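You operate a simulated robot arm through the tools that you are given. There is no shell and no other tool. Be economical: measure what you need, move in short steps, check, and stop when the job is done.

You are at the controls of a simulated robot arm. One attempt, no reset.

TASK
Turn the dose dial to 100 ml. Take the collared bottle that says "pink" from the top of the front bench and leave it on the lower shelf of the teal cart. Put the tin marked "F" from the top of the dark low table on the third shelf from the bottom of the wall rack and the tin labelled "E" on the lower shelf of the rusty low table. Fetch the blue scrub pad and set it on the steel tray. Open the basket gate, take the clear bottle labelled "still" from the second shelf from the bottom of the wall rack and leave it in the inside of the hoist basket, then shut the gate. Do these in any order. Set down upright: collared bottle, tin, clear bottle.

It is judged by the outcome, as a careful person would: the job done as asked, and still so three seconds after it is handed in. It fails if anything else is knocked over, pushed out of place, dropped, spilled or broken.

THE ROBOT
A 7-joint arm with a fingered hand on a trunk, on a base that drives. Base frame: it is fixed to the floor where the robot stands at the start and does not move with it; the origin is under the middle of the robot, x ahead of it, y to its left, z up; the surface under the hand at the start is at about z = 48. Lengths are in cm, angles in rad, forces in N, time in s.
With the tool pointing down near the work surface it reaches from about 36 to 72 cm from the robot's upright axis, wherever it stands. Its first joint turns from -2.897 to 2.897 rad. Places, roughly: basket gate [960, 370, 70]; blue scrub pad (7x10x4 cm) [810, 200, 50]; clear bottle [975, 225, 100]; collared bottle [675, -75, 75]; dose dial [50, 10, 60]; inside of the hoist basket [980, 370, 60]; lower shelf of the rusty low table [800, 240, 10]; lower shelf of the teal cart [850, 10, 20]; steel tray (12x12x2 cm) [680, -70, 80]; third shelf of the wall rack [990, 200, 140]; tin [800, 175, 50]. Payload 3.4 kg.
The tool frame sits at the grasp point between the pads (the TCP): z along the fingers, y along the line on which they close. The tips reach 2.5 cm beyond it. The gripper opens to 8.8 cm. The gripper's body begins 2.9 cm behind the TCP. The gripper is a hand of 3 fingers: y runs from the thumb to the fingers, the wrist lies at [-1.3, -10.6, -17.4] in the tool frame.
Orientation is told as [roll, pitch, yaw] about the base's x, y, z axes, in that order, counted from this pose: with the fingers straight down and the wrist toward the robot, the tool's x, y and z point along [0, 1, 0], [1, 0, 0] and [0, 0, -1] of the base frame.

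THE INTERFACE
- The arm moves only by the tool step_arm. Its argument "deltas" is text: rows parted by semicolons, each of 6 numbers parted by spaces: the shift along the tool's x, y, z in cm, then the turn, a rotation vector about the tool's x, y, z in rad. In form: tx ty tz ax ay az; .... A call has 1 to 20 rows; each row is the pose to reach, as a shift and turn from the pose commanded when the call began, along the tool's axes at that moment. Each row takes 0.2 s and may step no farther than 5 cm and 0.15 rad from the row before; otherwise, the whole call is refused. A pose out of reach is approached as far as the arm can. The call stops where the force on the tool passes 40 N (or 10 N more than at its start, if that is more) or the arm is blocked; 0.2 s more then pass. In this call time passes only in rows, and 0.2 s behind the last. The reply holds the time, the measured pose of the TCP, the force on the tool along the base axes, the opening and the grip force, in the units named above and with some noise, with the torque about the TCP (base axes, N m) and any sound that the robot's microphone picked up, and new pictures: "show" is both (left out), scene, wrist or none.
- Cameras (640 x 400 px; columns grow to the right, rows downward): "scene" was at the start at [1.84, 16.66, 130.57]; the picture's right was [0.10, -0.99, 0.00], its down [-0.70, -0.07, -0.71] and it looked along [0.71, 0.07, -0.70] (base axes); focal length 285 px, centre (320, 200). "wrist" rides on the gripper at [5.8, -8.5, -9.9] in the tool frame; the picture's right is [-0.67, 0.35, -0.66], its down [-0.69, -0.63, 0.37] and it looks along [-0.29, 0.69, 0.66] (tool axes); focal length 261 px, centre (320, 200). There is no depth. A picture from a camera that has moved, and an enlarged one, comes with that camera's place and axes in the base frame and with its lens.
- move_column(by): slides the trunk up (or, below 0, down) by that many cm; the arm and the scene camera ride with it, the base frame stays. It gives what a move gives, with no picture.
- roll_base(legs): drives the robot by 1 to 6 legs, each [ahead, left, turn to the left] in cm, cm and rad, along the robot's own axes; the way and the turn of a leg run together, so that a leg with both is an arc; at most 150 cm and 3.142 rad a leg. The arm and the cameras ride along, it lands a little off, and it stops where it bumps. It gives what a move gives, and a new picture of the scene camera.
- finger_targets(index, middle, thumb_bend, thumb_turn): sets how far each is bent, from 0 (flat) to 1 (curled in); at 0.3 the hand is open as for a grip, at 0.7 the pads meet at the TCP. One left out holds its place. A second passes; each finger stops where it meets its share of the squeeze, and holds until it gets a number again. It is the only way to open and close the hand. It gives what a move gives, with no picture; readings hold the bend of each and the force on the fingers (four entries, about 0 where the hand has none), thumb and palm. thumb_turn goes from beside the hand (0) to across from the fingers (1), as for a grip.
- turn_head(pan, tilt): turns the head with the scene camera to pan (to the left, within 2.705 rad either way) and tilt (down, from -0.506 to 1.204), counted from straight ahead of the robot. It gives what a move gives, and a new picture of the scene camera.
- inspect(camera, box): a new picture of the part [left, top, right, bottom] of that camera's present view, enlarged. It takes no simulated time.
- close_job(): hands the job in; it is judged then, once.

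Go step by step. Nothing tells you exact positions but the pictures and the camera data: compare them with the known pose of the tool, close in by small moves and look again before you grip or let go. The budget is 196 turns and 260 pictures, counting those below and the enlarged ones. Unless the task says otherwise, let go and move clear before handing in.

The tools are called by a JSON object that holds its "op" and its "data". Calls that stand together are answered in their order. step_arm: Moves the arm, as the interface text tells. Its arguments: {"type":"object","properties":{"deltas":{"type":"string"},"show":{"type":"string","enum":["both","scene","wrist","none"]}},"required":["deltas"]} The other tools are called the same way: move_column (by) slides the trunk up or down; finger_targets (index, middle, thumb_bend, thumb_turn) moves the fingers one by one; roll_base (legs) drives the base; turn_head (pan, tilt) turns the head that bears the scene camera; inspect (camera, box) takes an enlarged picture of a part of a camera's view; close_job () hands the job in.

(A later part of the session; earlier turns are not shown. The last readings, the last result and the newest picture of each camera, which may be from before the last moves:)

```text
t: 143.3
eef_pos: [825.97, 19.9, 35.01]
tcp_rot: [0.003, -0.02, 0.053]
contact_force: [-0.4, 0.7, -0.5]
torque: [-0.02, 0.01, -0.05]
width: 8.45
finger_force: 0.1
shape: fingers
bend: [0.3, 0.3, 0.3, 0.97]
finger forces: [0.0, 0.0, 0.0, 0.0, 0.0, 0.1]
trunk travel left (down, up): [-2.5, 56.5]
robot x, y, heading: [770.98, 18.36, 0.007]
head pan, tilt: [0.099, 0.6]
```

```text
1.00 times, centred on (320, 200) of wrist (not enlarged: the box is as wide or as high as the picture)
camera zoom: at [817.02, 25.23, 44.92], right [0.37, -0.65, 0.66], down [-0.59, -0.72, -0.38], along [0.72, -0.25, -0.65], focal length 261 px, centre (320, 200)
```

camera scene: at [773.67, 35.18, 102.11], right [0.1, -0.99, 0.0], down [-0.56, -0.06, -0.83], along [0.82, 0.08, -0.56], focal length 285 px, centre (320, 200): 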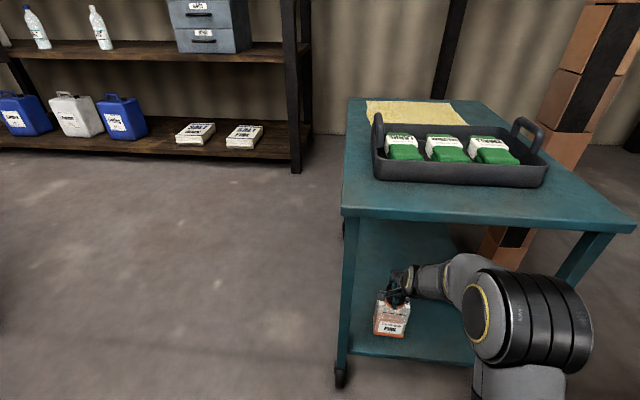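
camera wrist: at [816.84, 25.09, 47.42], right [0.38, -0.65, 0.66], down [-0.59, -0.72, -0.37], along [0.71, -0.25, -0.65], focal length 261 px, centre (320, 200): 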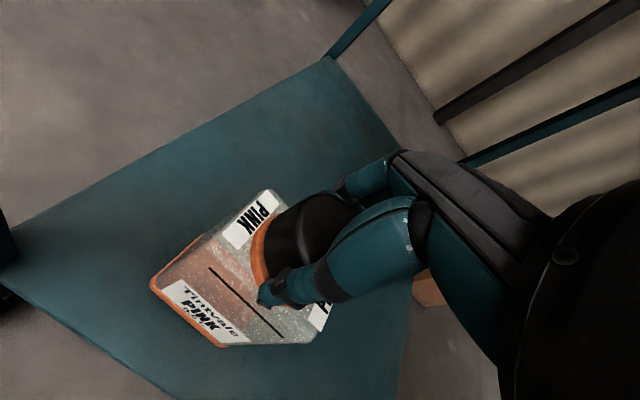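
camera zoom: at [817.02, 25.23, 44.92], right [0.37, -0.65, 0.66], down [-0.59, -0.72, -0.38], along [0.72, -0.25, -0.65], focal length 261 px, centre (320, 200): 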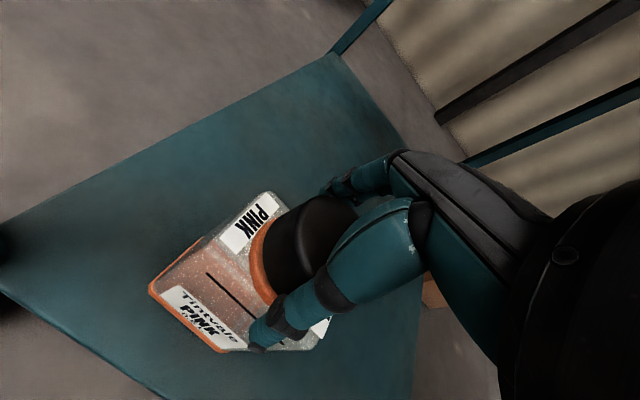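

Released and standing. I'll lift 7 straight up and back out.

{"op": "step_arm", "data": {"deltas": "0 0 -2 0 0 0; 0 0 -4 0 0 0; 0 0 -7 0 0 0", "show": "none"}}

{"op": "roll_base", "data": {"legs": [[-30, 0, 0], [-50, 0, 0]]}}

{"op": "turn_head", "data": {"pan": 0.0, "tilt": 0.35}}

{"op": "turn_head", "data": {"pan": 0.8, "tilt": 0.4}}

```text
t: 144.1
eef_pos: [826.0, 19.79, 41.85]
tcp_rot: [0.001, -0.019, 0.053]
contact_force: [0.1, -0.5, 0.9]
torque: [0.0, -0.04, -0.02]
width: 8.44
finger_force: 0.0
shape: fingers
bend: [0.3, 0.3, 0.3, 0.97]
finger forces: [0.0, 0.0, 0.0, 0.1, 0.1, 0.0]
trunk travel left (down, up): [-2.5, 56.5]
robot x, y, heading: [771.22, 18.32, 0.004]
head pan, tilt: [0.099, 0.6]
```

```text
t: 148.7
eef_pos: [746.29, 19.54, 41.85]
tcp_rot: [0.0, -0.02, 0.053]
contact_force: [0.6, -0.3, 0.1]
torque: [-0.01, 0.01, -0.03]
width: 8.45
finger_force: 0.1
shape: fingers
bend: [0.3, 0.3, 0.3, 0.97]
finger forces: [0.0, 0.1, 0.1, 0.1, 0.0, 0.1]
trunk travel left (down, up): [-2.5, 56.5]
robot x, y, heading: [691.35, 18.15, 0.0]
head pan, tilt: [0.099, 0.6]
camera scene: at [693.96, 34.94, 102.11], right [0.1, -0.99, 0.0], down [-0.56, -0.06, -0.83], along [0.82, 0.08, -0.56], focal length 285 px, centre (320, 200)
```

scene: 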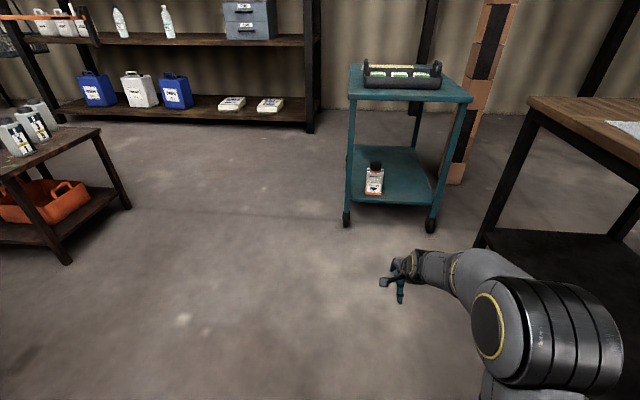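

```text
t: 149.4
eef_pos: [746.24, 19.58, 41.93]
tcp_rot: [0.001, -0.019, 0.052]
contact_force: [-0.9, -0.2, 0.2]
torque: [-0.03, 0.01, -0.01]
width: 8.43
finger_force: 0.0
shape: fingers
bend: [0.3, 0.3, 0.3, 0.97]
finger forces: [0.1, 0.1, 0.1, 0.0, 0.0, 0.0]
trunk travel left (down, up): [-2.5, 56.5]
robot x, y, heading: [691.67, 18.09, 0.003]
head pan, tilt: [0.0, 0.351]
camera scene: at [694.48, 34.06, 104.38], right [0.0, -1.0, 0.0], down [-0.34, 0.0, -0.94], along [0.94, 0.0, -0.34], focal length 285 px, centre (320, 200)
```

scene: 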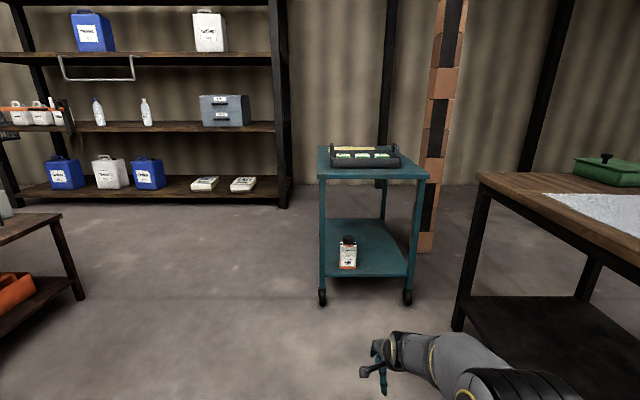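

```text
t: 150.6
eef_pos: [746.22, 19.77, 41.89]
tcp_rot: [0.001, -0.02, 0.053]
contact_force: [0.4, 0.3, -0.2]
torque: [-0.01, -0.02, -0.03]
width: 8.44
finger_force: 0.0
shape: fingers
bend: [0.3, 0.3, 0.3, 0.97]
finger forces: [0.0, 0.0, 0.1, 0.0, 0.1, 0.0]
trunk travel left (down, up): [-2.5, 56.5]
robot x, y, heading: [691.48, 18.18, 0.002]
head pan, tilt: [0.799, 0.4]
camera scene: at [691.62, 40.69, 103.94], right [0.72, -0.7, 0.0], down [-0.27, -0.28, -0.92], along [0.64, 0.66, -0.39], focal length 285 px, centre (320, 200)
```

scene: 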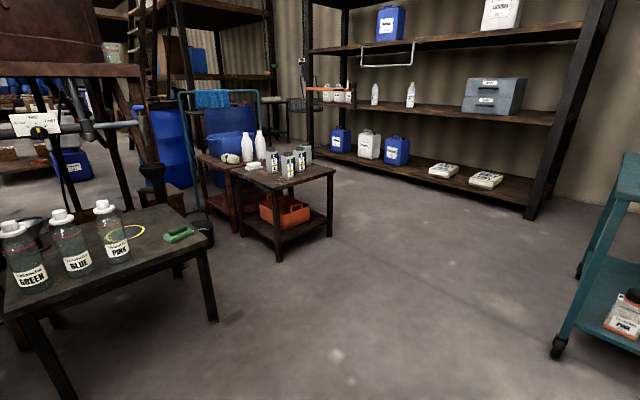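

PINK stands on the cart's lower shelf. Now I'll zoom in on the tins table.

{"op": "inspect", "data": {"camera": "scene", "box": [180, 120, 350, 270]}}

{"op": "inspect", "data": {"camera": "scene", "box": [270, 40, 430, 160]}}

```text
2.67 times, centred on (265, 195) of scene
camera zoom: at [691.62, 40.69, 103.94], right [0.72, -0.7, 0.0], down [-0.27, -0.28, -0.92], along [0.64, 0.66, -0.39], focal length 759 px, centre (467, 213)
```

zoom: 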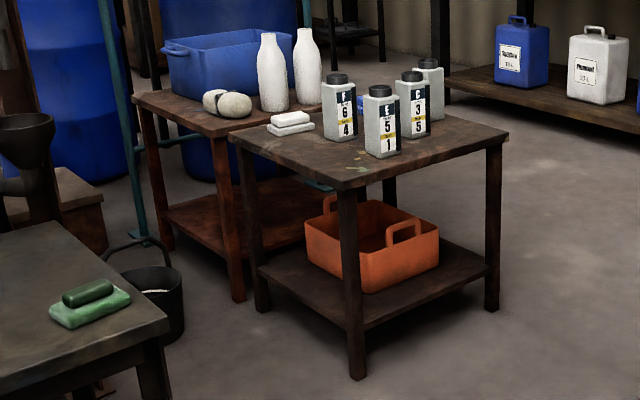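

```text
3.33 times, centred on (350, 100) of scene
camera zoom: at [691.62, 40.69, 103.94], right [0.72, -0.7, 0.0], down [-0.27, -0.28, -0.92], along [0.64, 0.66, -0.39], focal length 949 px, centre (220, 533)
```

zoom: 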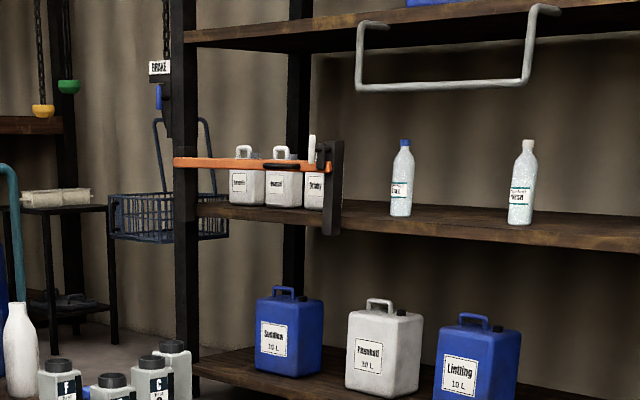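

The dark low table is at x 775–823, y 163–210, with the rusty one just behind at y 214–264. I'll read the tin letters.

{"op": "inspect", "data": {"camera": "scene", "box": [250, 135, 320, 185]}}

```text
8.00 times, centred on (285, 160) of scene
camera zoom: at [691.62, 40.69, 103.94], right [0.72, -0.7, 0.0], down [-0.27, -0.28, -0.92], along [0.64, 0.66, -0.39], focal length 2277 px, centre (600, 520)
```

zoom: 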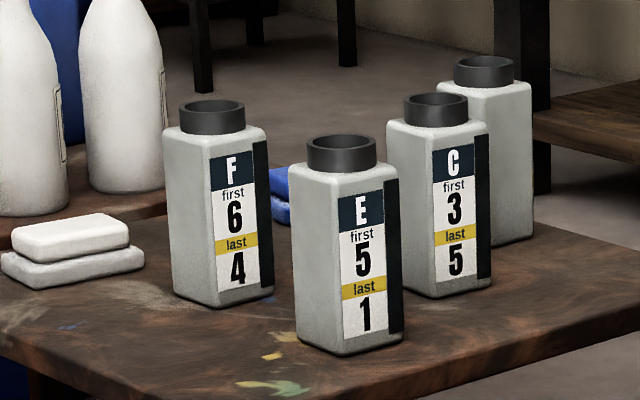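

F is the left tin (about 791, 187), E the front (about 791, 171), with C and a fourth to the right and the blue pad behind them. I'll go into the aisle between tables and rack and face −x.

{"op": "move_column", "data": {"by": 35}}

{"op": "roll_base", "data": {"legs": [[60, 60, 0], [130, 26, 0], [0, 0, 3.14]]}}

{"op": "turn_head", "data": {"pan": -0.6, "tilt": 0.5}}

```text
t: 154.0
eef_pos: [746.3, 19.5, 76.85]
tcp_rot: [0.001, -0.018, 0.053]
contact_force: [0.7, -0.1, -0.7]
torque: [0.0, 0.0, 0.0]
width: 8.45
finger_force: 0.0
shape: fingers
bend: [0.3, 0.3, 0.3, 0.97]
finger forces: [0.0, 0.1, 0.1, 0.1, 0.0, 0.0]
trunk travel left (down, up): [-37.5, 21.5]
robot x, y, heading: [691.28, 18.3, 0.005]
head pan, tilt: [0.799, 0.4]
```

```text
t: 172.3
eef_pos: [828.45, 101.37, 76.86]
tcp_rot: [0.003, -0.02, -3.04]
contact_force: [0.4, -0.6, -0.5]
torque: [-0.02, 0.01, 0.0]
width: 8.46
finger_force: 0.0
shape: fingers
bend: [0.3, 0.3, 0.3, 0.97]
finger forces: [0.1, 0.0, 0.0, 0.1, 0.0, 0.0]
trunk travel left (down, up): [-37.5, 21.5]
robot x, y, heading: [882.77, 105.59, -3.086]
head pan, tilt: [0.799, 0.4]
camera scene: at [883.64, 82.99, 138.94], right [-0.75, 0.66, 0.0], down [0.26, 0.29, -0.92], along [-0.61, -0.69, -0.39], focal length 285 px, centre (320, 200)
```

scene: 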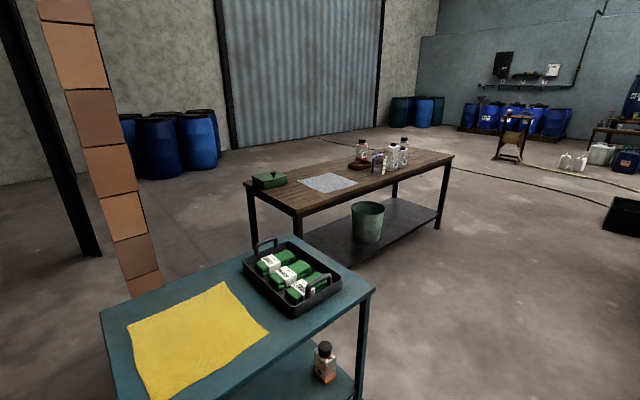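

```text
t: 173.8
eef_pos: [828.47, 101.31, 76.89]
tcp_rot: [0.0, -0.02, -3.041]
contact_force: [0.3, -0.2, 0.0]
torque: [0.01, -0.02, -0.02]
width: 8.42
finger_force: 0.3
shape: fingers
bend: [0.3, 0.3, 0.3, 0.97]
finger forces: [0.0, 0.0, 0.1, 0.1, 0.1, 0.0]
trunk travel left (down, up): [-37.5, 21.5]
robot x, y, heading: [883.04, 105.52, -3.095]
head pan, tilt: [-0.6, 0.499]
camera scene: at [881.98, 94.69, 138.02], right [0.52, 0.85, 0.0], down [0.41, -0.25, -0.88], along [-0.75, 0.46, -0.48], focal length 285 px, centre (320, 200)
```

scene: 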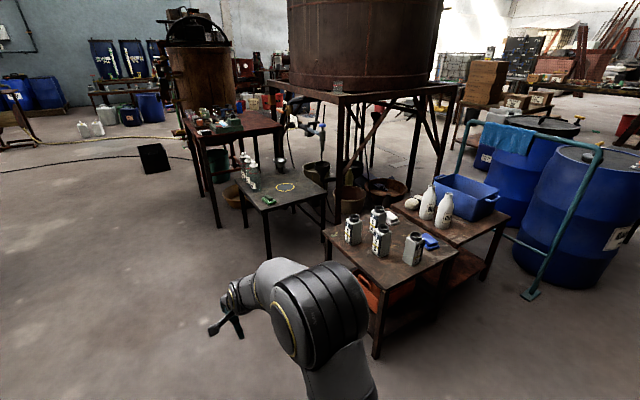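

All four tins and the blue pad (about 813, 200) are visible. Both E and F reach well from the south side, so I'll turn to face +y and line up at x about 792.

{"op": "roll_base", "data": {"legs": [[0, 0, -1.62], [0, 91, 0], [5, 0, 0]]}}

{"op": "turn_head", "data": {"pan": 0.0, "tilt": 0.75}}

{"op": "step_arm", "data": {"deltas": "0 0 -0.3 0 0.019 0", "show": "wrist"}}

```text
t: 183.1
eef_pos: [793.42, 168.63, 76.85]
tcp_rot: [0.002, -0.019, 1.585]
contact_force: [0.1, 0.3, 0.2]
torque: [-0.02, 0.02, 0.01]
width: 8.44
finger_force: 0.1
shape: fingers
bend: [0.3, 0.3, 0.3, 0.97]
finger forces: [0.0, 0.0, 0.0, 0.0, 0.1, 0.0]
trunk travel left (down, up): [-37.5, 21.5]
robot x, y, heading: [792.56, 113.5, 1.536]
head pan, tilt: [-0.6, 0.499]
camera scene: at [781.71, 115.63, 138.02], right [0.8, -0.59, 0.0], down [-0.28, -0.39, -0.88], along [0.52, 0.71, -0.48], focal length 285 px, centre (320, 200)
```

scene: 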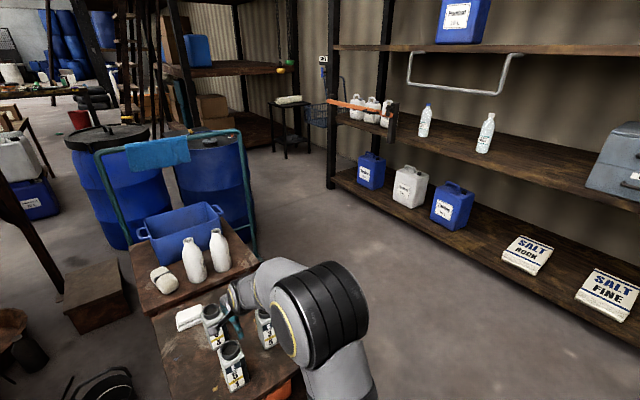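

```text
t: 184.1
eef_pos: [793.28, 168.6, 76.78]
tcp_rot: [0.003, -0.02, 1.584]
contact_force: [0.4, 0.2, 0.3]
torque: [-0.03, 0.02, -0.02]
width: 8.43
finger_force: 0.1
shape: fingers
bend: [0.3, 0.3, 0.3, 0.97]
finger forces: [0.0, 0.0, 0.1, 0.1, 0.0, 0.0]
trunk travel left (down, up): [-37.5, 21.5]
robot x, y, heading: [792.57, 113.99, 1.538]
head pan, tilt: [0.0, 0.75]
camera scene: at [776.6, 116.59, 135.83], right [1.0, -0.04, 0.0], down [-0.02, -0.68, -0.73], along [0.03, 0.73, -0.68], focal length 285 px, centre (320, 200)
```

scene: 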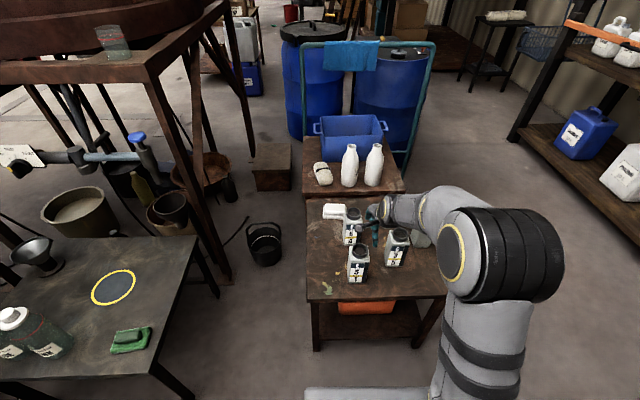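

```text
t: 184.5
eef_pos: [793.33, 168.56, 77.16]
tcp_rot: [0.018, -0.018, 1.584]
contact_force: [-0.5, 0.9, 0.3]
torque: [-0.01, 0.0, -0.01]
width: 8.47
finger_force: 0.1
shape: fingers
bend: [0.3, 0.3, 0.3, 0.97]
finger forces: [0.0, 0.0, 0.0, 0.0, 0.0, 0.1]
trunk travel left (down, up): [-37.5, 21.5]
robot x, y, heading: [792.58, 113.69, 1.537]
head pan, tilt: [0.0, 0.75]
camera wrist: at [787.87, 159.83, 87.24], right [0.68, 0.35, 0.65], down [0.69, -0.61, -0.39], along [0.26, 0.71, -0.65], focal length 261 px, centre (320, 200)
```

wrist: 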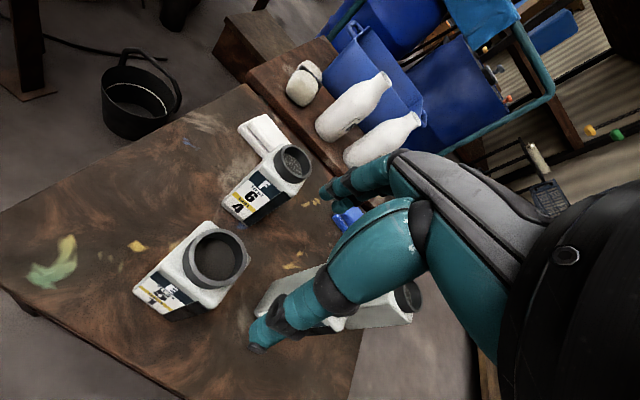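

{"op": "inspect", "data": {"camera": "scene", "box": [310, 190, 430, 300]}}

{"op": "inspect", "data": {"camera": "wrist", "box": [110, 110, 350, 330]}}

```text
3.64 times, centred on (370, 245) of scene
camera zoom: at [776.59, 116.59, 135.82], right [1.0, -0.04, 0.0], down [-0.02, -0.68, -0.73], along [0.03, 0.73, -0.68], focal length 1035 px, centre (138, 36)
```

zoom: 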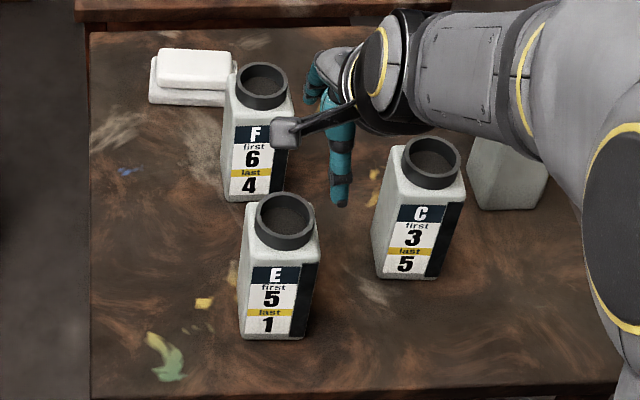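

```text
1.82 times, centred on (230, 220) of wrist
camera zoom: at [787.87, 159.83, 87.24], right [0.68, 0.35, 0.65], down [0.69, -0.61, -0.39], along [0.26, 0.71, -0.65], focal length 474 px, centre (484, 164)
```

zoom: 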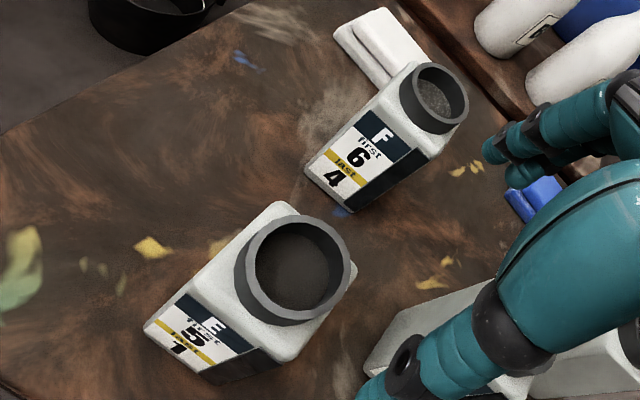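

The tins are open, with contents, so I must keep them level. E's neck centre is at (791.1, 169.7, 65.3). I'll move over it and descend to grip the upper body.

{"op": "step_arm", "data": {"deltas": "1.1 0.6 1 0.009 -0.009 0; 2.2 1.2 3 0.018 -0.018 0; 2.2 1.2 6 0.018 -0.018 0; 2.2 1.2 9 0.018 -0.018 0"}}

{"op": "inspect", "data": {"camera": "scene", "box": [310, 190, 430, 300]}}

{"op": "inspect", "data": {"camera": "wrist", "box": [200, 120, 440, 340]}}

```text
t: 185.5
eef_pos: [790.96, 169.87, 68.2]
tcp_rot: [0.001, -0.002, 1.584]
contact_force: [-0.1, 0.7, 0.8]
torque: [0.0, 0.0, -0.01]
width: 8.46
finger_force: 0.1
shape: fingers
bend: [0.3, 0.3, 0.3, 0.97]
finger forces: [0.1, 0.0, 0.0, 0.0, 0.1, 0.0]
trunk travel left (down, up): [-37.5, 21.5]
robot x, y, heading: [792.74, 113.66, 1.532]
head pan, tilt: [0.0, 0.75]
camera scene: at [776.6, 116.58, 135.83], right [1.0, -0.04, 0.0], down [-0.02, -0.68, -0.73], along [0.03, 0.73, -0.68], focal length 285 px, centre (320, 200)
camera wrist: at [785.27, 161.34, 78.33], right [0.67, 0.36, 0.65], down [0.69, -0.62, -0.37], along [0.27, 0.7, -0.66], focal length 261 px, centre (320, 200)
```

scene: 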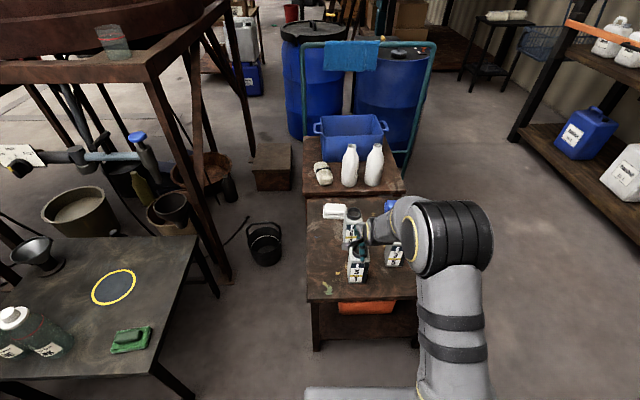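
wrist: 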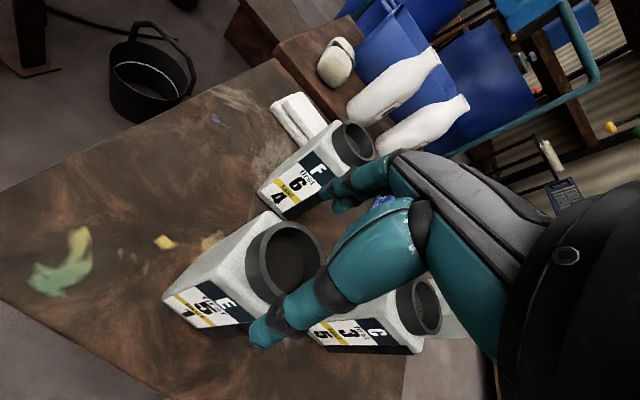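

```text
3.64 times, centred on (370, 245) of scene
camera zoom: at [776.6, 116.58, 135.83], right [1.0, -0.04, 0.0], down [-0.02, -0.68, -0.73], along [0.03, 0.73, -0.68], focal length 1035 px, centre (138, 36)
```

zoom: 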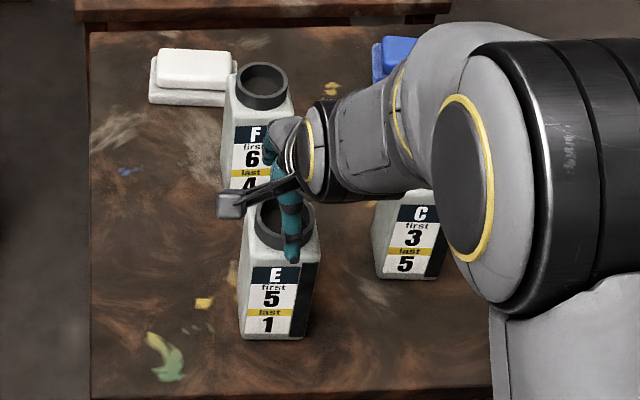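

```text
1.82 times, centred on (320, 230) of wrist
camera zoom: at [785.27, 161.34, 78.33], right [0.67, 0.36, 0.65], down [0.69, -0.62, -0.37], along [0.27, 0.7, -0.66], focal length 474 px, centre (320, 146)
```

zoom: 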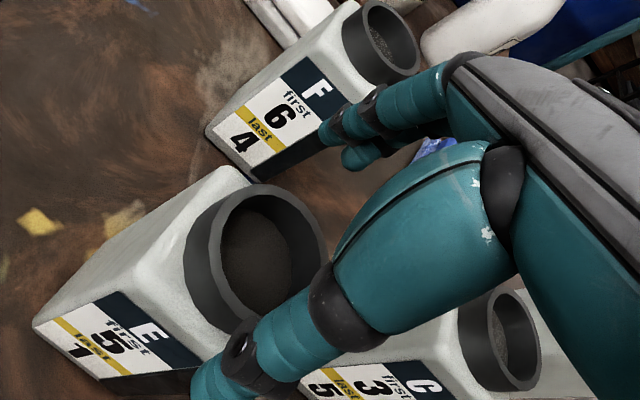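

Alignment holds. I'll descend to 63.2 and close.

{"op": "step_arm", "data": {"deltas": "-0.1 -0.3 2 0 0 0; -0.1 -0.3 3.5 0 0 0; -0.1 -0.3 4.3 0 0 0; -0.1 -0.3 5 0 0 0", "show": "none"}}

{"op": "inspect", "data": {"camera": "wrist", "box": [200, 120, 440, 340]}}

```text
t: 186.5
eef_pos: [790.93, 169.64, 63.3]
tcp_rot: [0.002, -0.002, 1.585]
contact_force: [0.0, 0.1, -0.6]
torque: [-0.04, 0.02, 0.03]
width: 8.45
finger_force: 0.0
shape: fingers
bend: [0.3, 0.3, 0.3, 0.97]
finger forces: [0.0, 0.1, 0.0, 0.0, 0.1, 0.0]
trunk travel left (down, up): [-37.5, 21.5]
robot x, y, heading: [792.59, 113.71, 1.533]
head pan, tilt: [0.0, 0.75]
```

```text
1.82 times, centred on (320, 230) of wrist
camera zoom: at [785.32, 161.03, 73.37], right [0.67, 0.36, 0.65], down [0.69, -0.62, -0.37], along [0.27, 0.7, -0.66], focal length 474 px, centre (320, 146)
```

zoom: 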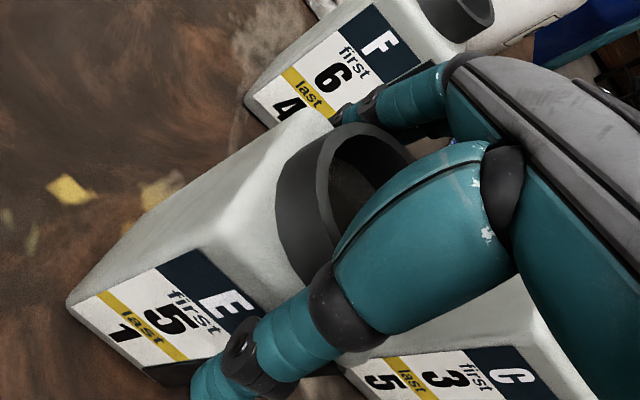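

{"op": "finger_targets", "data": {"index": 0.65, "middle": 0.65, "thumb_bend": 0.65}}

{"op": "step_arm", "data": {"deltas": "0 0 -1 0 0 0; 0 0 -2 0 0 0", "show": "none"}}

{"op": "inspect", "data": {"camera": "wrist", "box": [160, 120, 440, 360]}}

{"op": "inspect", "data": {"camera": "scene", "box": [310, 190, 430, 300]}}

```text
t: 187.5
eef_pos: [790.99, 169.6, 63.34]
tcp_rot: [0.001, -0.001, 1.584]
contact_force: [-0.4, 1.6, 2.6]
torque: [0.17, -0.02, 0.05]
width: 5.52
finger_force: 23.3
shape: fingers
bend: [0.41, 0.49, 0.49, 0.96]
finger forces: [14.3, 9.0, 0.0, 0.0, 22.9, 0.1]
trunk travel left (down, up): [-37.5, 21.5]
robot x, y, heading: [792.34, 113.39, 1.54]
head pan, tilt: [0.0, 0.75]
```

```text
t: 188.1
eef_pos: [791.08, 169.61, 65.29]
tcp_rot: [0.003, 0.001, 1.585]
contact_force: [0.1, -0.1, -0.4]
torque: [-0.02, 0.04, 0.01]
width: 5.53
finger_force: 22.4
shape: fingers
bend: [0.41, 0.49, 0.49, 0.96]
finger forces: [14.1, 8.0, 0.0, 0.0, 22.6, 0.0]
trunk travel left (down, up): [-37.5, 21.5]
robot x, y, heading: [792.94, 113.67, 1.533]
head pan, tilt: [0.0, 0.75]
```

```text
1.67 times, centred on (300, 240) of wrist
camera zoom: at [785.42, 161.1, 75.4], right [0.67, 0.36, 0.65], down [0.69, -0.62, -0.37], along [0.27, 0.7, -0.66], focal length 434 px, centre (353, 133)
```

zoom: 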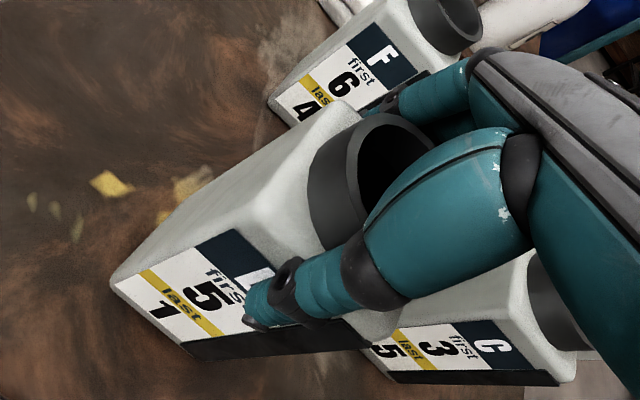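

```text
3.64 times, centred on (370, 245) of scene
camera zoom: at [776.6, 116.59, 135.82], right [1.0, -0.04, 0.0], down [-0.02, -0.68, -0.73], along [0.03, 0.73, -0.68], focal length 1035 px, centre (138, 36)
```

zoom: 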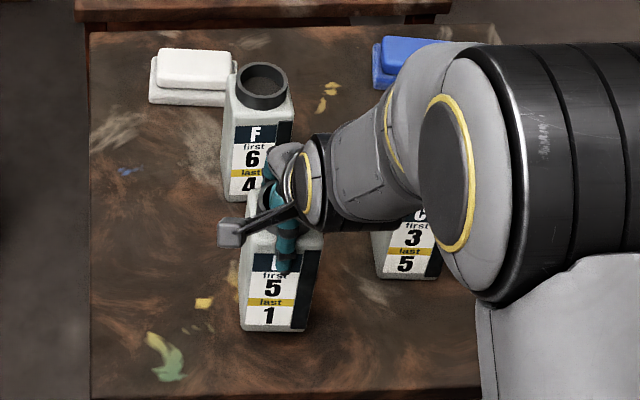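

E is lifted and level. I'll raise the trunk, then go round to the aisle to face the rusty table from +x.

{"op": "move_column", "data": {"by": 20}}

{"op": "roll_base", "data": {"legs": [[-10, 0, 0], [0, -102, 0], [0, 0, 1.606]]}}

{"op": "turn_head", "data": {"pan": -0.5, "tilt": 0.7}}

```text
t: 190.3
eef_pos: [790.98, 169.66, 85.42]
tcp_rot: [0.002, -0.001, 1.587]
contact_force: [-0.1, 0.1, -1.0]
torque: [0.0, -0.02, 0.0]
width: 5.51
finger_force: 22.2
shape: fingers
bend: [0.41, 0.49, 0.49, 0.96]
finger forces: [14.0, 8.0, 0.1, 0.0, 22.5, 0.0]
trunk travel left (down, up): [-57.5, 1.5]
robot x, y, heading: [792.45, 113.95, 1.538]
head pan, tilt: [0.0, 0.75]
```

```text
t: 200.2
eef_pos: [838.07, 96.52, 85.35]
tcp_rot: [0.002, 0.0, -3.091]
contact_force: [0.1, -1.0, -0.8]
torque: [0.0, -0.03, -0.01]
width: 5.46
finger_force: 21.0
shape: fingers
bend: [0.41, 0.49, 0.5, 0.96]
finger forces: [13.0, 7.9, 0.0, 0.0, 21.2, 0.0]
trunk travel left (down, up): [-57.5, 1.5]
robot x, y, heading: [894.19, 100.37, -3.14]
head pan, tilt: [0.0, 0.75]
camera scene: at [891.35, 84.24, 155.82], right [0.0, 1.0, 0.0], down [0.68, 0.0, -0.73], along [-0.73, 0.0, -0.68], focal length 285 px, centre (320, 200)
```

scene: 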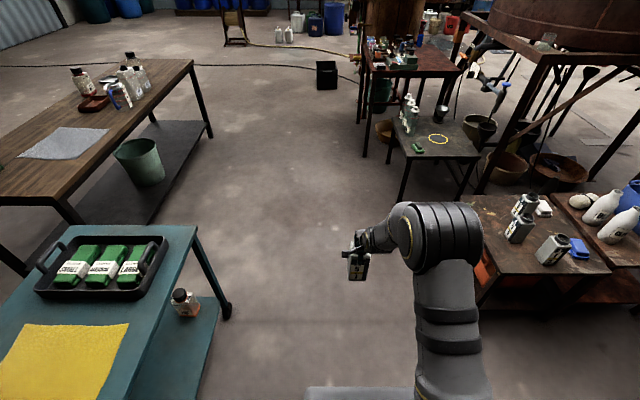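

```text
t: 201.1
eef_pos: [838.05, 96.39, 85.12]
tcp_rot: [0.002, 0.0, -3.089]
contact_force: [-0.3, -1.1, -1.4]
torque: [-0.03, -0.02, -0.01]
width: 5.46
finger_force: 20.9
shape: fingers
bend: [0.41, 0.49, 0.5, 0.96]
finger forces: [13.0, 7.8, 0.1, 0.1, 21.2, 0.0]
trunk travel left (down, up): [-57.5, 1.5]
robot x, y, heading: [893.86, 100.24, -3.14]
head pan, tilt: [-0.499, 0.7]
camera scene: at [892.17, 88.3, 156.25], right [0.48, 0.88, 0.0], down [0.57, -0.31, -0.76], along [-0.67, 0.37, -0.64], focal length 285 px, centre (320, 200)
```

scene: 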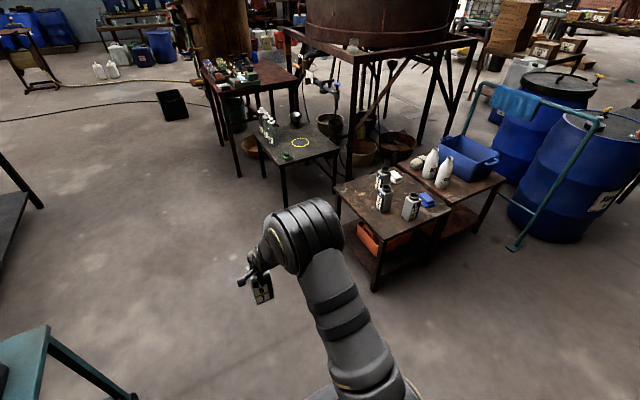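

The aisle is clear, with the teal frame's foot at about (840, 274). I'll slide along to y about 226.

{"op": "roll_base", "data": {"legs": [[0, -126, 0]]}}

{"op": "turn_head", "data": {"pan": 0.1, "tilt": 0.95}}

```text
t: 207.6
eef_pos: [839.07, 225.59, 85.39]
tcp_rot: [0.001, 0.0, -3.107]
contact_force: [0.3, -0.8, -0.4]
torque: [0.0, -0.04, 0.04]
width: 5.43
finger_force: 20.9
shape: fingers
bend: [0.41, 0.49, 0.5, 0.96]
finger forces: [13.0, 7.9, 0.0, 0.1, 21.2, 0.0]
trunk travel left (down, up): [-57.5, 1.5]
robot x, y, heading: [894.94, 227.94, 3.119]
head pan, tilt: [-0.499, 0.7]
camera scene: at [893.09, 216.34, 156.25], right [0.49, 0.87, 0.0], down [0.56, -0.32, -0.76], along [-0.67, 0.38, -0.64], focal length 285 px, centre (320, 200)
```

scene: 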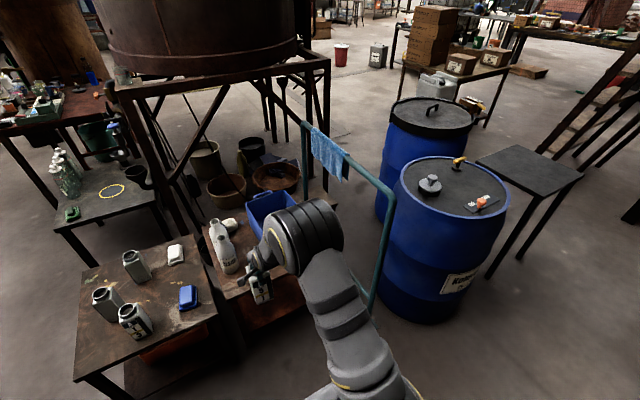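

```text
t: 208.6
eef_pos: [839.03, 225.47, 85.18]
tcp_rot: [0.002, 0.0, -3.107]
contact_force: [-0.4, 0.3, -0.9]
torque: [0.02, 0.0, 0.0]
width: 5.46
finger_force: 20.6
shape: fingers
bend: [0.41, 0.49, 0.5, 0.96]
finger forces: [13.0, 7.9, 0.1, 0.1, 21.1, 0.1]
trunk travel left (down, up): [-57.5, 1.5]
robot x, y, heading: [894.99, 227.43, 3.124]
head pan, tilt: [0.099, 0.949]
camera scene: at [893.23, 211.53, 154.27], right [-0.08, 1.0, 0.0], down [0.81, 0.07, -0.58], along [-0.58, -0.05, -0.81], focal length 285 px, centre (320, 200)
```

scene: 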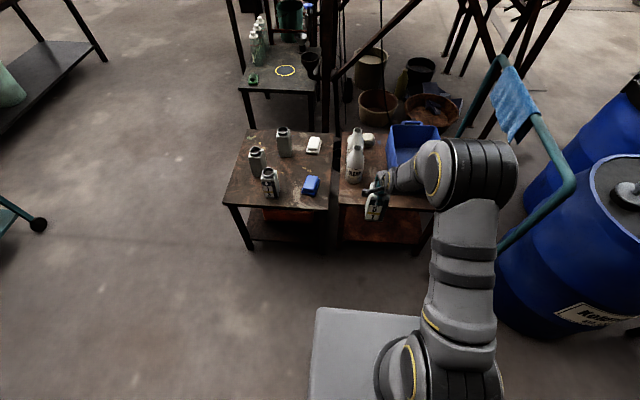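

{"op": "inspect", "data": {"camera": "scene", "box": [320, 160, 460, 270]}}

{"op": "move_column", "data": {"by": -40}}

{"op": "turn_head", "data": {"pan": 0.1, "tilt": 0.6}}

{"op": "inspect", "data": {"camera": "scene", "box": [320, 140, 500, 300]}}

```text
3.64 times, centred on (390, 215) of scene
camera zoom: at [893.23, 211.53, 154.27], right [-0.08, 1.0, 0.0], down [0.81, 0.07, -0.58], along [-0.58, -0.05, -0.81], focal length 1035 px, centre (66, 146)
```

zoom: 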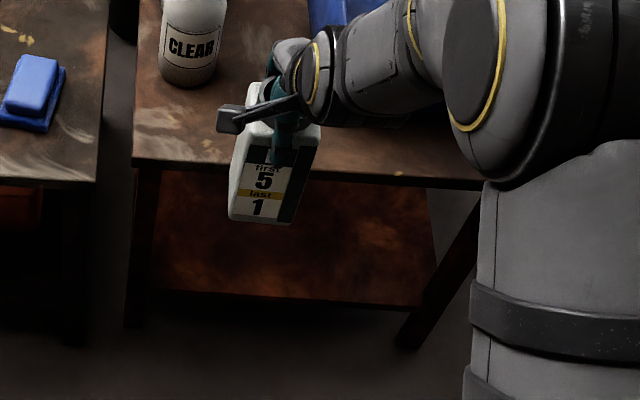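

```text
t: 212.4
eef_pos: [839.19, 225.45, 45.22]
tcp_rot: [0.002, -0.001, -3.111]
contact_force: [-0.3, 0.4, -0.6]
torque: [0.01, 0.01, 0.01]
width: 5.45
finger_force: 20.8
shape: fingers
bend: [0.41, 0.49, 0.5, 0.96]
finger forces: [13.0, 7.9, 0.0, 0.1, 21.2, 0.0]
trunk travel left (down, up): [-17.5, 41.5]
robot x, y, heading: [895.17, 227.8, 3.125]
head pan, tilt: [0.099, 0.949]
```

```text
t: 213.2
eef_pos: [839.24, 225.48, 45.26]
tcp_rot: [0.002, 0.001, -3.109]
contact_force: [0.1, -0.4, -1.6]
torque: [-0.01, 0.0, -0.03]
width: 5.46
finger_force: 21.3
shape: fingers
bend: [0.41, 0.49, 0.5, 0.96]
finger forces: [12.9, 7.8, 0.1, 0.0, 21.2, 0.0]
trunk travel left (down, up): [-17.5, 41.5]
robot x, y, heading: [895.03, 228.08, 3.129]
head pan, tilt: [0.099, 0.6]
camera scene: at [891.67, 211.4, 117.11], right [-0.08, 1.0, 0.0], down [0.56, 0.05, -0.82], along [-0.82, -0.07, -0.57], focal length 285 px, centre (320, 200)
```

scene: 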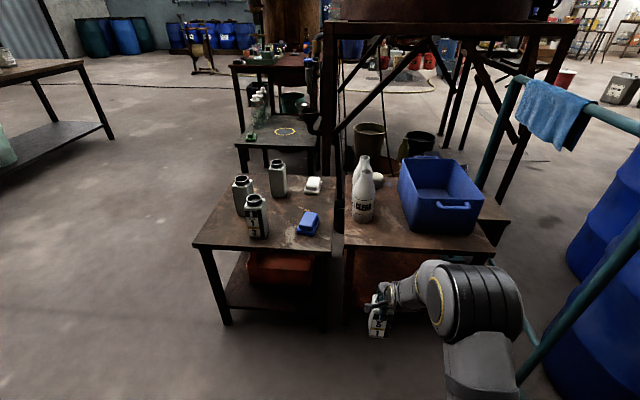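

```text
2.50 times, centred on (410, 220) of scene
camera zoom: at [891.67, 211.4, 117.11], right [-0.08, 1.0, 0.0], down [0.56, 0.05, -0.82], along [-0.82, -0.07, -0.57], focal length 712 px, centre (95, 150)
```

zoom: 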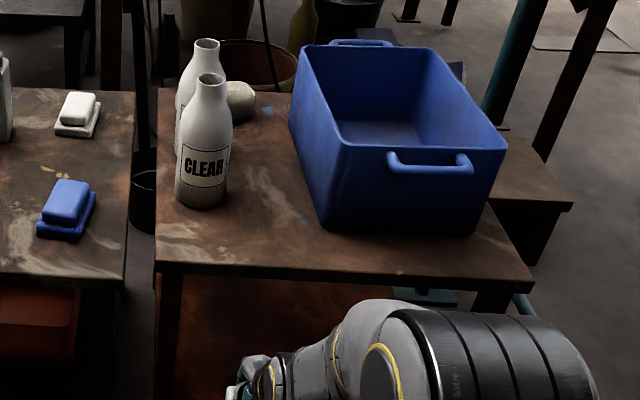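

The rusty shelf is at z about 11.5 with edge x about 817, and the top is thin with its underside at about 47. I'll shift to y about 231, lower fully, and approach partway.

{"op": "roll_base", "data": {"legs": [[0, -5, 0.012]]}}

{"op": "move_column", "data": {"by": -17}}

{"op": "step_arm", "data": {"deltas": "0 0 0.7 0 0 0; 0 0 1.2 0 0 0"}}

```text
t: 214.2
eef_pos: [839.27, 229.61, 45.26]
tcp_rot: [0.002, 0.001, -3.096]
contact_force: [-0.3, 0.7, -1.0]
torque: [-0.02, -0.02, 0.0]
width: 5.42
finger_force: 20.7
shape: fingers
bend: [0.41, 0.49, 0.5, 0.96]
finger forces: [13.0, 7.9, 0.0, 0.0, 21.2, 0.0]
trunk travel left (down, up): [-17.5, 41.5]
robot x, y, heading: [895.13, 233.18, 3.137]
head pan, tilt: [0.099, 0.6]
camera scene: at [891.94, 216.36, 117.11], right [-0.09, 1.0, 0.0], down [0.56, 0.05, -0.83], along [-0.82, -0.08, -0.56], focal length 285 px, centre (320, 200)
```

scene: 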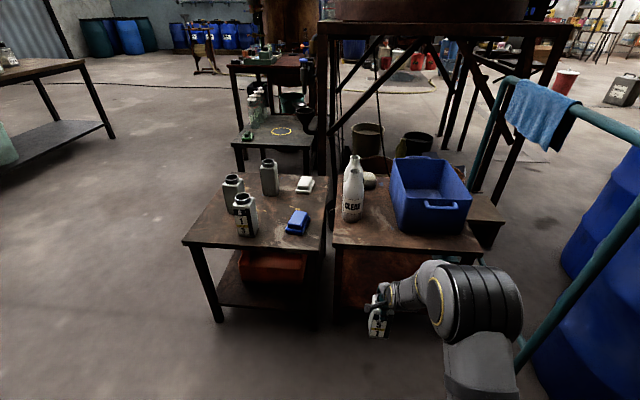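

```text
t: 216.1
eef_pos: [839.25, 229.79, 28.35]
tcp_rot: [0.002, 0.001, -3.097]
contact_force: [0.5, -0.4, -1.4]
torque: [0.0, 0.02, 0.02]
width: 5.43
finger_force: 21.0
shape: fingers
bend: [0.41, 0.49, 0.5, 0.96]
finger forces: [13.0, 7.9, 0.0, 0.0, 21.3, 0.0]
trunk travel left (down, up): [-0.5, 58.5]
robot x, y, heading: [894.99, 233.29, 3.131]
head pan, tilt: [0.099, 0.6]
```

```text
t: 216.7
eef_pos: [839.2, 229.76, 27.16]
tcp_rot: [0.003, 0.0, -3.097]
contact_force: [0.5, 0.1, -0.6]
torque: [-0.02, 0.05, 0.0]
width: 5.44
finger_force: 21.2
shape: fingers
bend: [0.41, 0.49, 0.5, 0.96]
finger forces: [13.0, 7.9, 0.1, 0.0, 21.2, 0.0]
trunk travel left (down, up): [-0.5, 58.5]
robot x, y, heading: [895.05, 232.89, 3.133]
head pan, tilt: [0.099, 0.6]
camera scene: at [891.94, 216.37, 100.11], right [-0.09, 1.0, 0.0], down [0.56, 0.05, -0.83], along [-0.82, -0.08, -0.56], focal length 285 px, centre (320, 200)
camera wrist: at [847.97, 224.43, 37.22], right [-0.38, 0.65, 0.65], down [0.6, 0.71, -0.37], along [-0.71, 0.25, -0.66], focal length 261 px, centre (320, 200)
```

scene: 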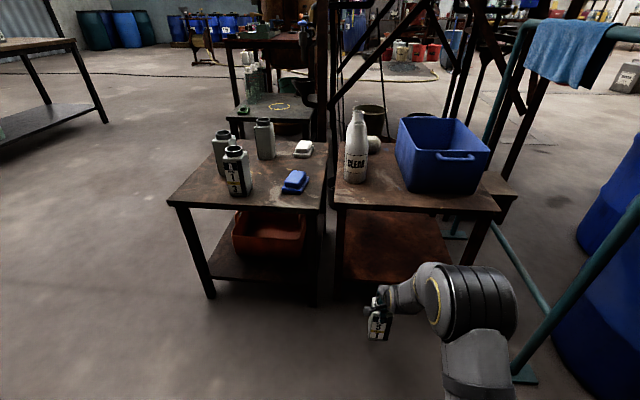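
wrist: 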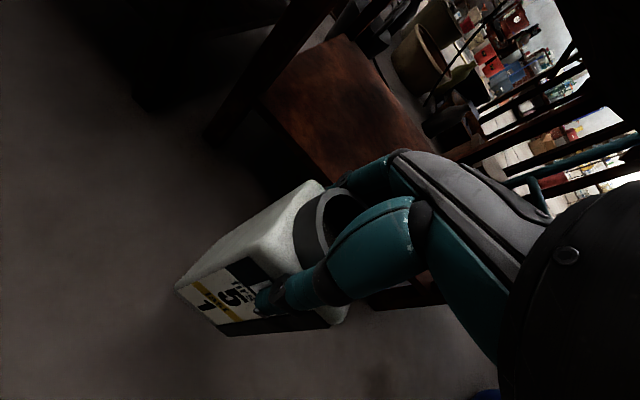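

{"op": "roll_base", "data": {"legs": [[14, 0, 0]]}}

{"op": "inspect", "data": {"camera": "scene", "box": [300, 170, 500, 370]}}

{"op": "inspect", "data": {"camera": "wrist", "box": [0, 0, 640, 400]}}

```text
t: 218.0
eef_pos: [825.28, 229.83, 27.17]
tcp_rot: [0.001, 0.0, -3.099]
contact_force: [0.0, 0.5, -0.9]
torque: [0.03, -0.02, -0.02]
width: 5.45
finger_force: 20.9
shape: fingers
bend: [0.41, 0.49, 0.5, 0.96]
finger forces: [13.0, 7.9, 0.0, 0.0, 21.2, 0.0]
trunk travel left (down, up): [-0.5, 58.5]
robot x, y, heading: [881.47, 233.52, 3.129]
head pan, tilt: [0.099, 0.6]
camera scene: at [877.99, 216.46, 100.11], right [-0.09, 1.0, 0.0], down [0.56, 0.05, -0.83], along [-0.82, -0.08, -0.56], focal length 285 px, centre (320, 200)
```

scene: 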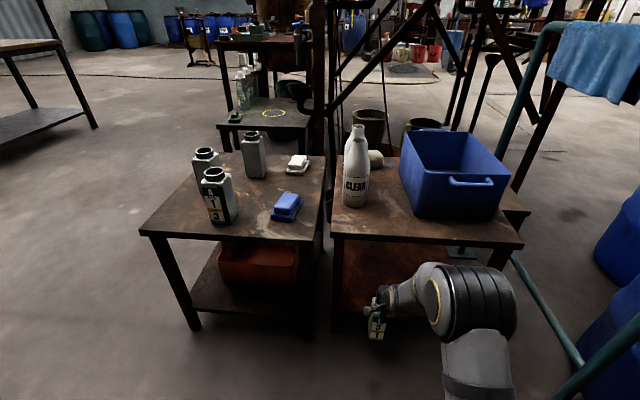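

```text
2.00 times, centred on (400, 270) of scene
camera zoom: at [877.99, 216.46, 100.11], right [-0.09, 1.0, 0.0], down [0.56, 0.05, -0.83], along [-0.82, -0.08, -0.56], focal length 569 px, centre (160, 60)
```

zoom: 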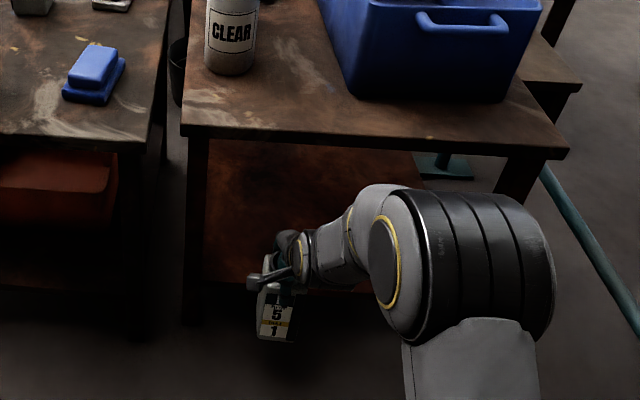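

```text
1.00 times, centred on (320, 200) of wrist (not enlarged: the box is as wide or as high as the picture)
camera zoom: at [834.05, 224.6, 37.22], right [-0.38, 0.66, 0.65], down [0.6, 0.71, -0.37], along [-0.71, 0.25, -0.66], focal length 261 px, centre (320, 200)
```

zoom: 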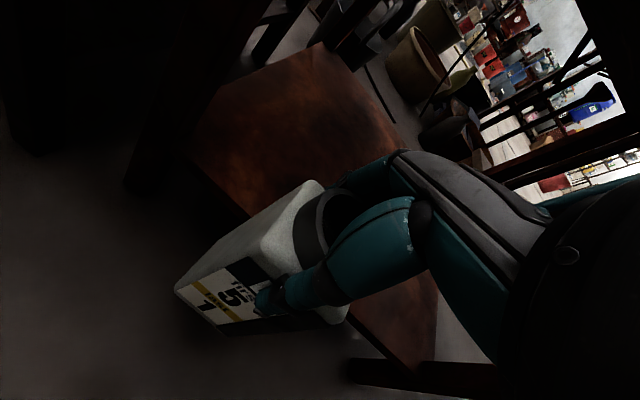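

The tin's bottom clears the shelf by about 2 cm. I'll extend the arm forward 13 cm in small steps, which stop on force.

{"op": "step_arm", "data": {"deltas": "0 2 0 0 0 0; 0 4 0 0 0 0; 0 6 0 0 0 0; 0 8 0 0 0 0; 0 10 0 0 0 0; 0 12 0 0 0 0; 0 13.3 0 0 0 0"}}

{"op": "inspect", "data": {"camera": "scene", "box": [320, 190, 480, 350]}}

```text
t: 219.6
eef_pos: [812.05, 229.5, 27.24]
tcp_rot: [0.002, -0.003, -3.098]
contact_force: [-0.9, -0.5, -0.2]
torque: [-0.01, -0.02, 0.01]
width: 1.84
finger_force: 0.1
shape: fingers
bend: [0.54, 0.59, 0.65, 0.97]
finger forces: [0.1, 0.0, 0.0, 0.0, 0.1, 0.0]
trunk travel left (down, up): [-0.5, 58.5]
robot x, y, heading: [881.12, 233.15, 3.133]
head pan, tilt: [0.099, 0.6]
camera scene: at [878.0, 216.46, 100.11], right [-0.09, 1.0, 0.0], down [0.56, 0.05, -0.83], along [-0.82, -0.08, -0.56], focal length 285 px, centre (320, 200)
camera wrist: at [820.78, 224.14, 37.35], right [-0.38, 0.66, 0.66], down [0.6, 0.71, -0.37], along [-0.71, 0.25, -0.66], focal length 261 px, centre (320, 200)
```

scene: 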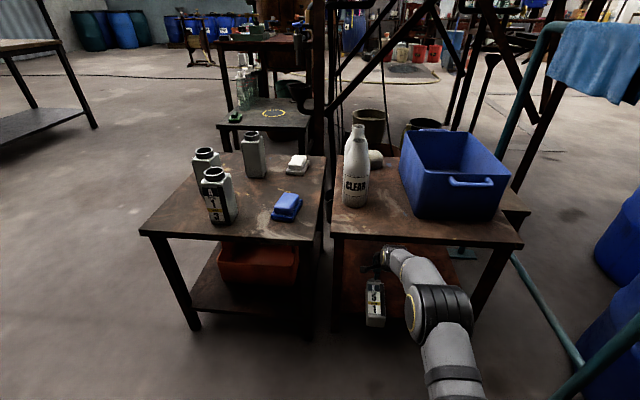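
wrist: 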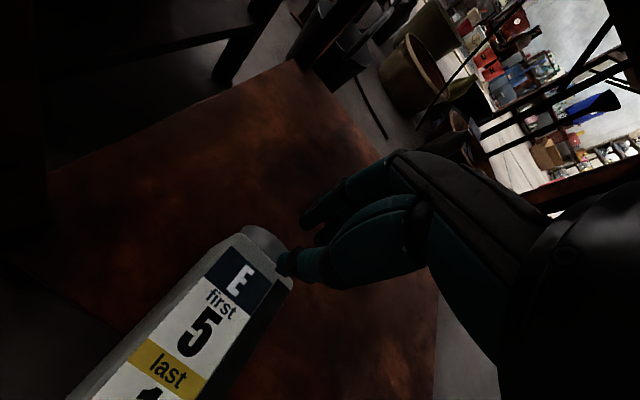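

```text
2.50 times, centred on (400, 270) of scene
camera zoom: at [878.0, 216.46, 100.11], right [-0.09, 1.0, 0.0], down [0.56, 0.05, -0.83], along [-0.82, -0.08, -0.56], focal length 712 px, centre (120, 25)
```

zoom: 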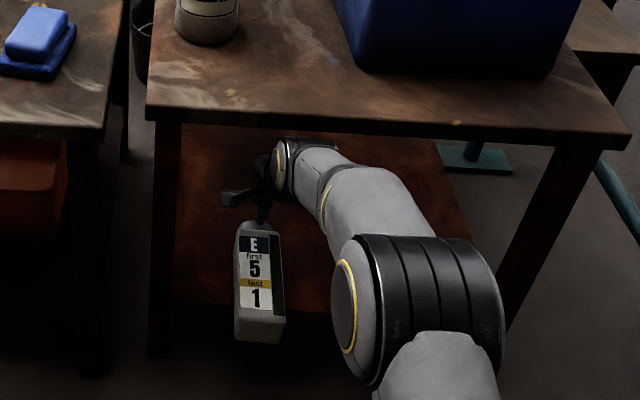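

The tin caught the shelf edge and slipped from the grip. I'll look carefully before doing anything.

{"op": "inspect", "data": {"camera": "wrist", "box": [40, 180, 360, 400]}}

{"op": "inspect", "data": {"camera": "scene", "box": [350, 240, 430, 340]}}

```text
1.82 times, centred on (200, 290) of wrist
camera zoom: at [820.78, 224.14, 37.35], right [-0.38, 0.66, 0.66], down [0.6, 0.71, -0.37], along [-0.71, 0.25, -0.66], focal length 474 px, centre (538, 36)
```

zoom: 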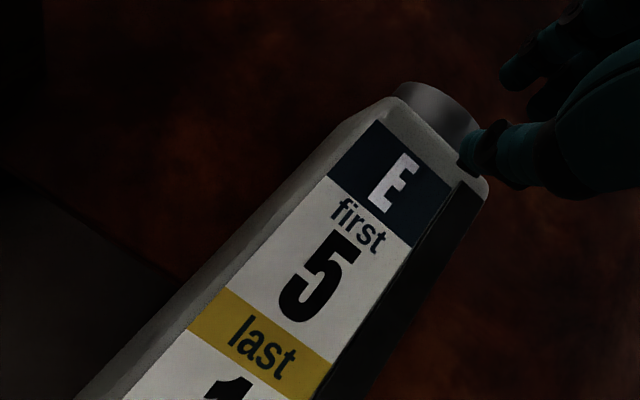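

```text
4.00 times, centred on (390, 290) of scene
camera zoom: at [878.0, 216.46, 100.11], right [-0.09, 1.0, 0.0], down [0.56, 0.05, -0.83], along [-0.82, -0.08, -0.56], focal length 1139 px, centre (40, -160)
```

zoom: 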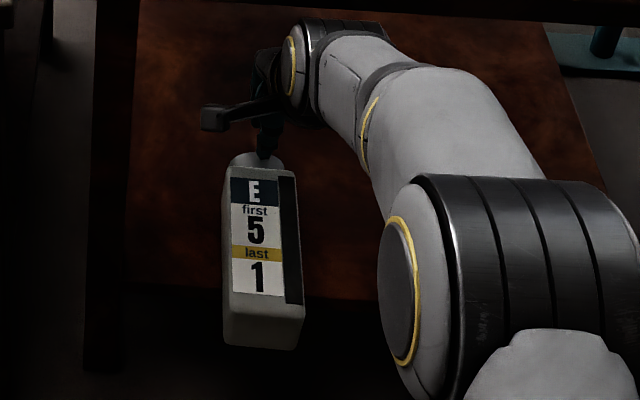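

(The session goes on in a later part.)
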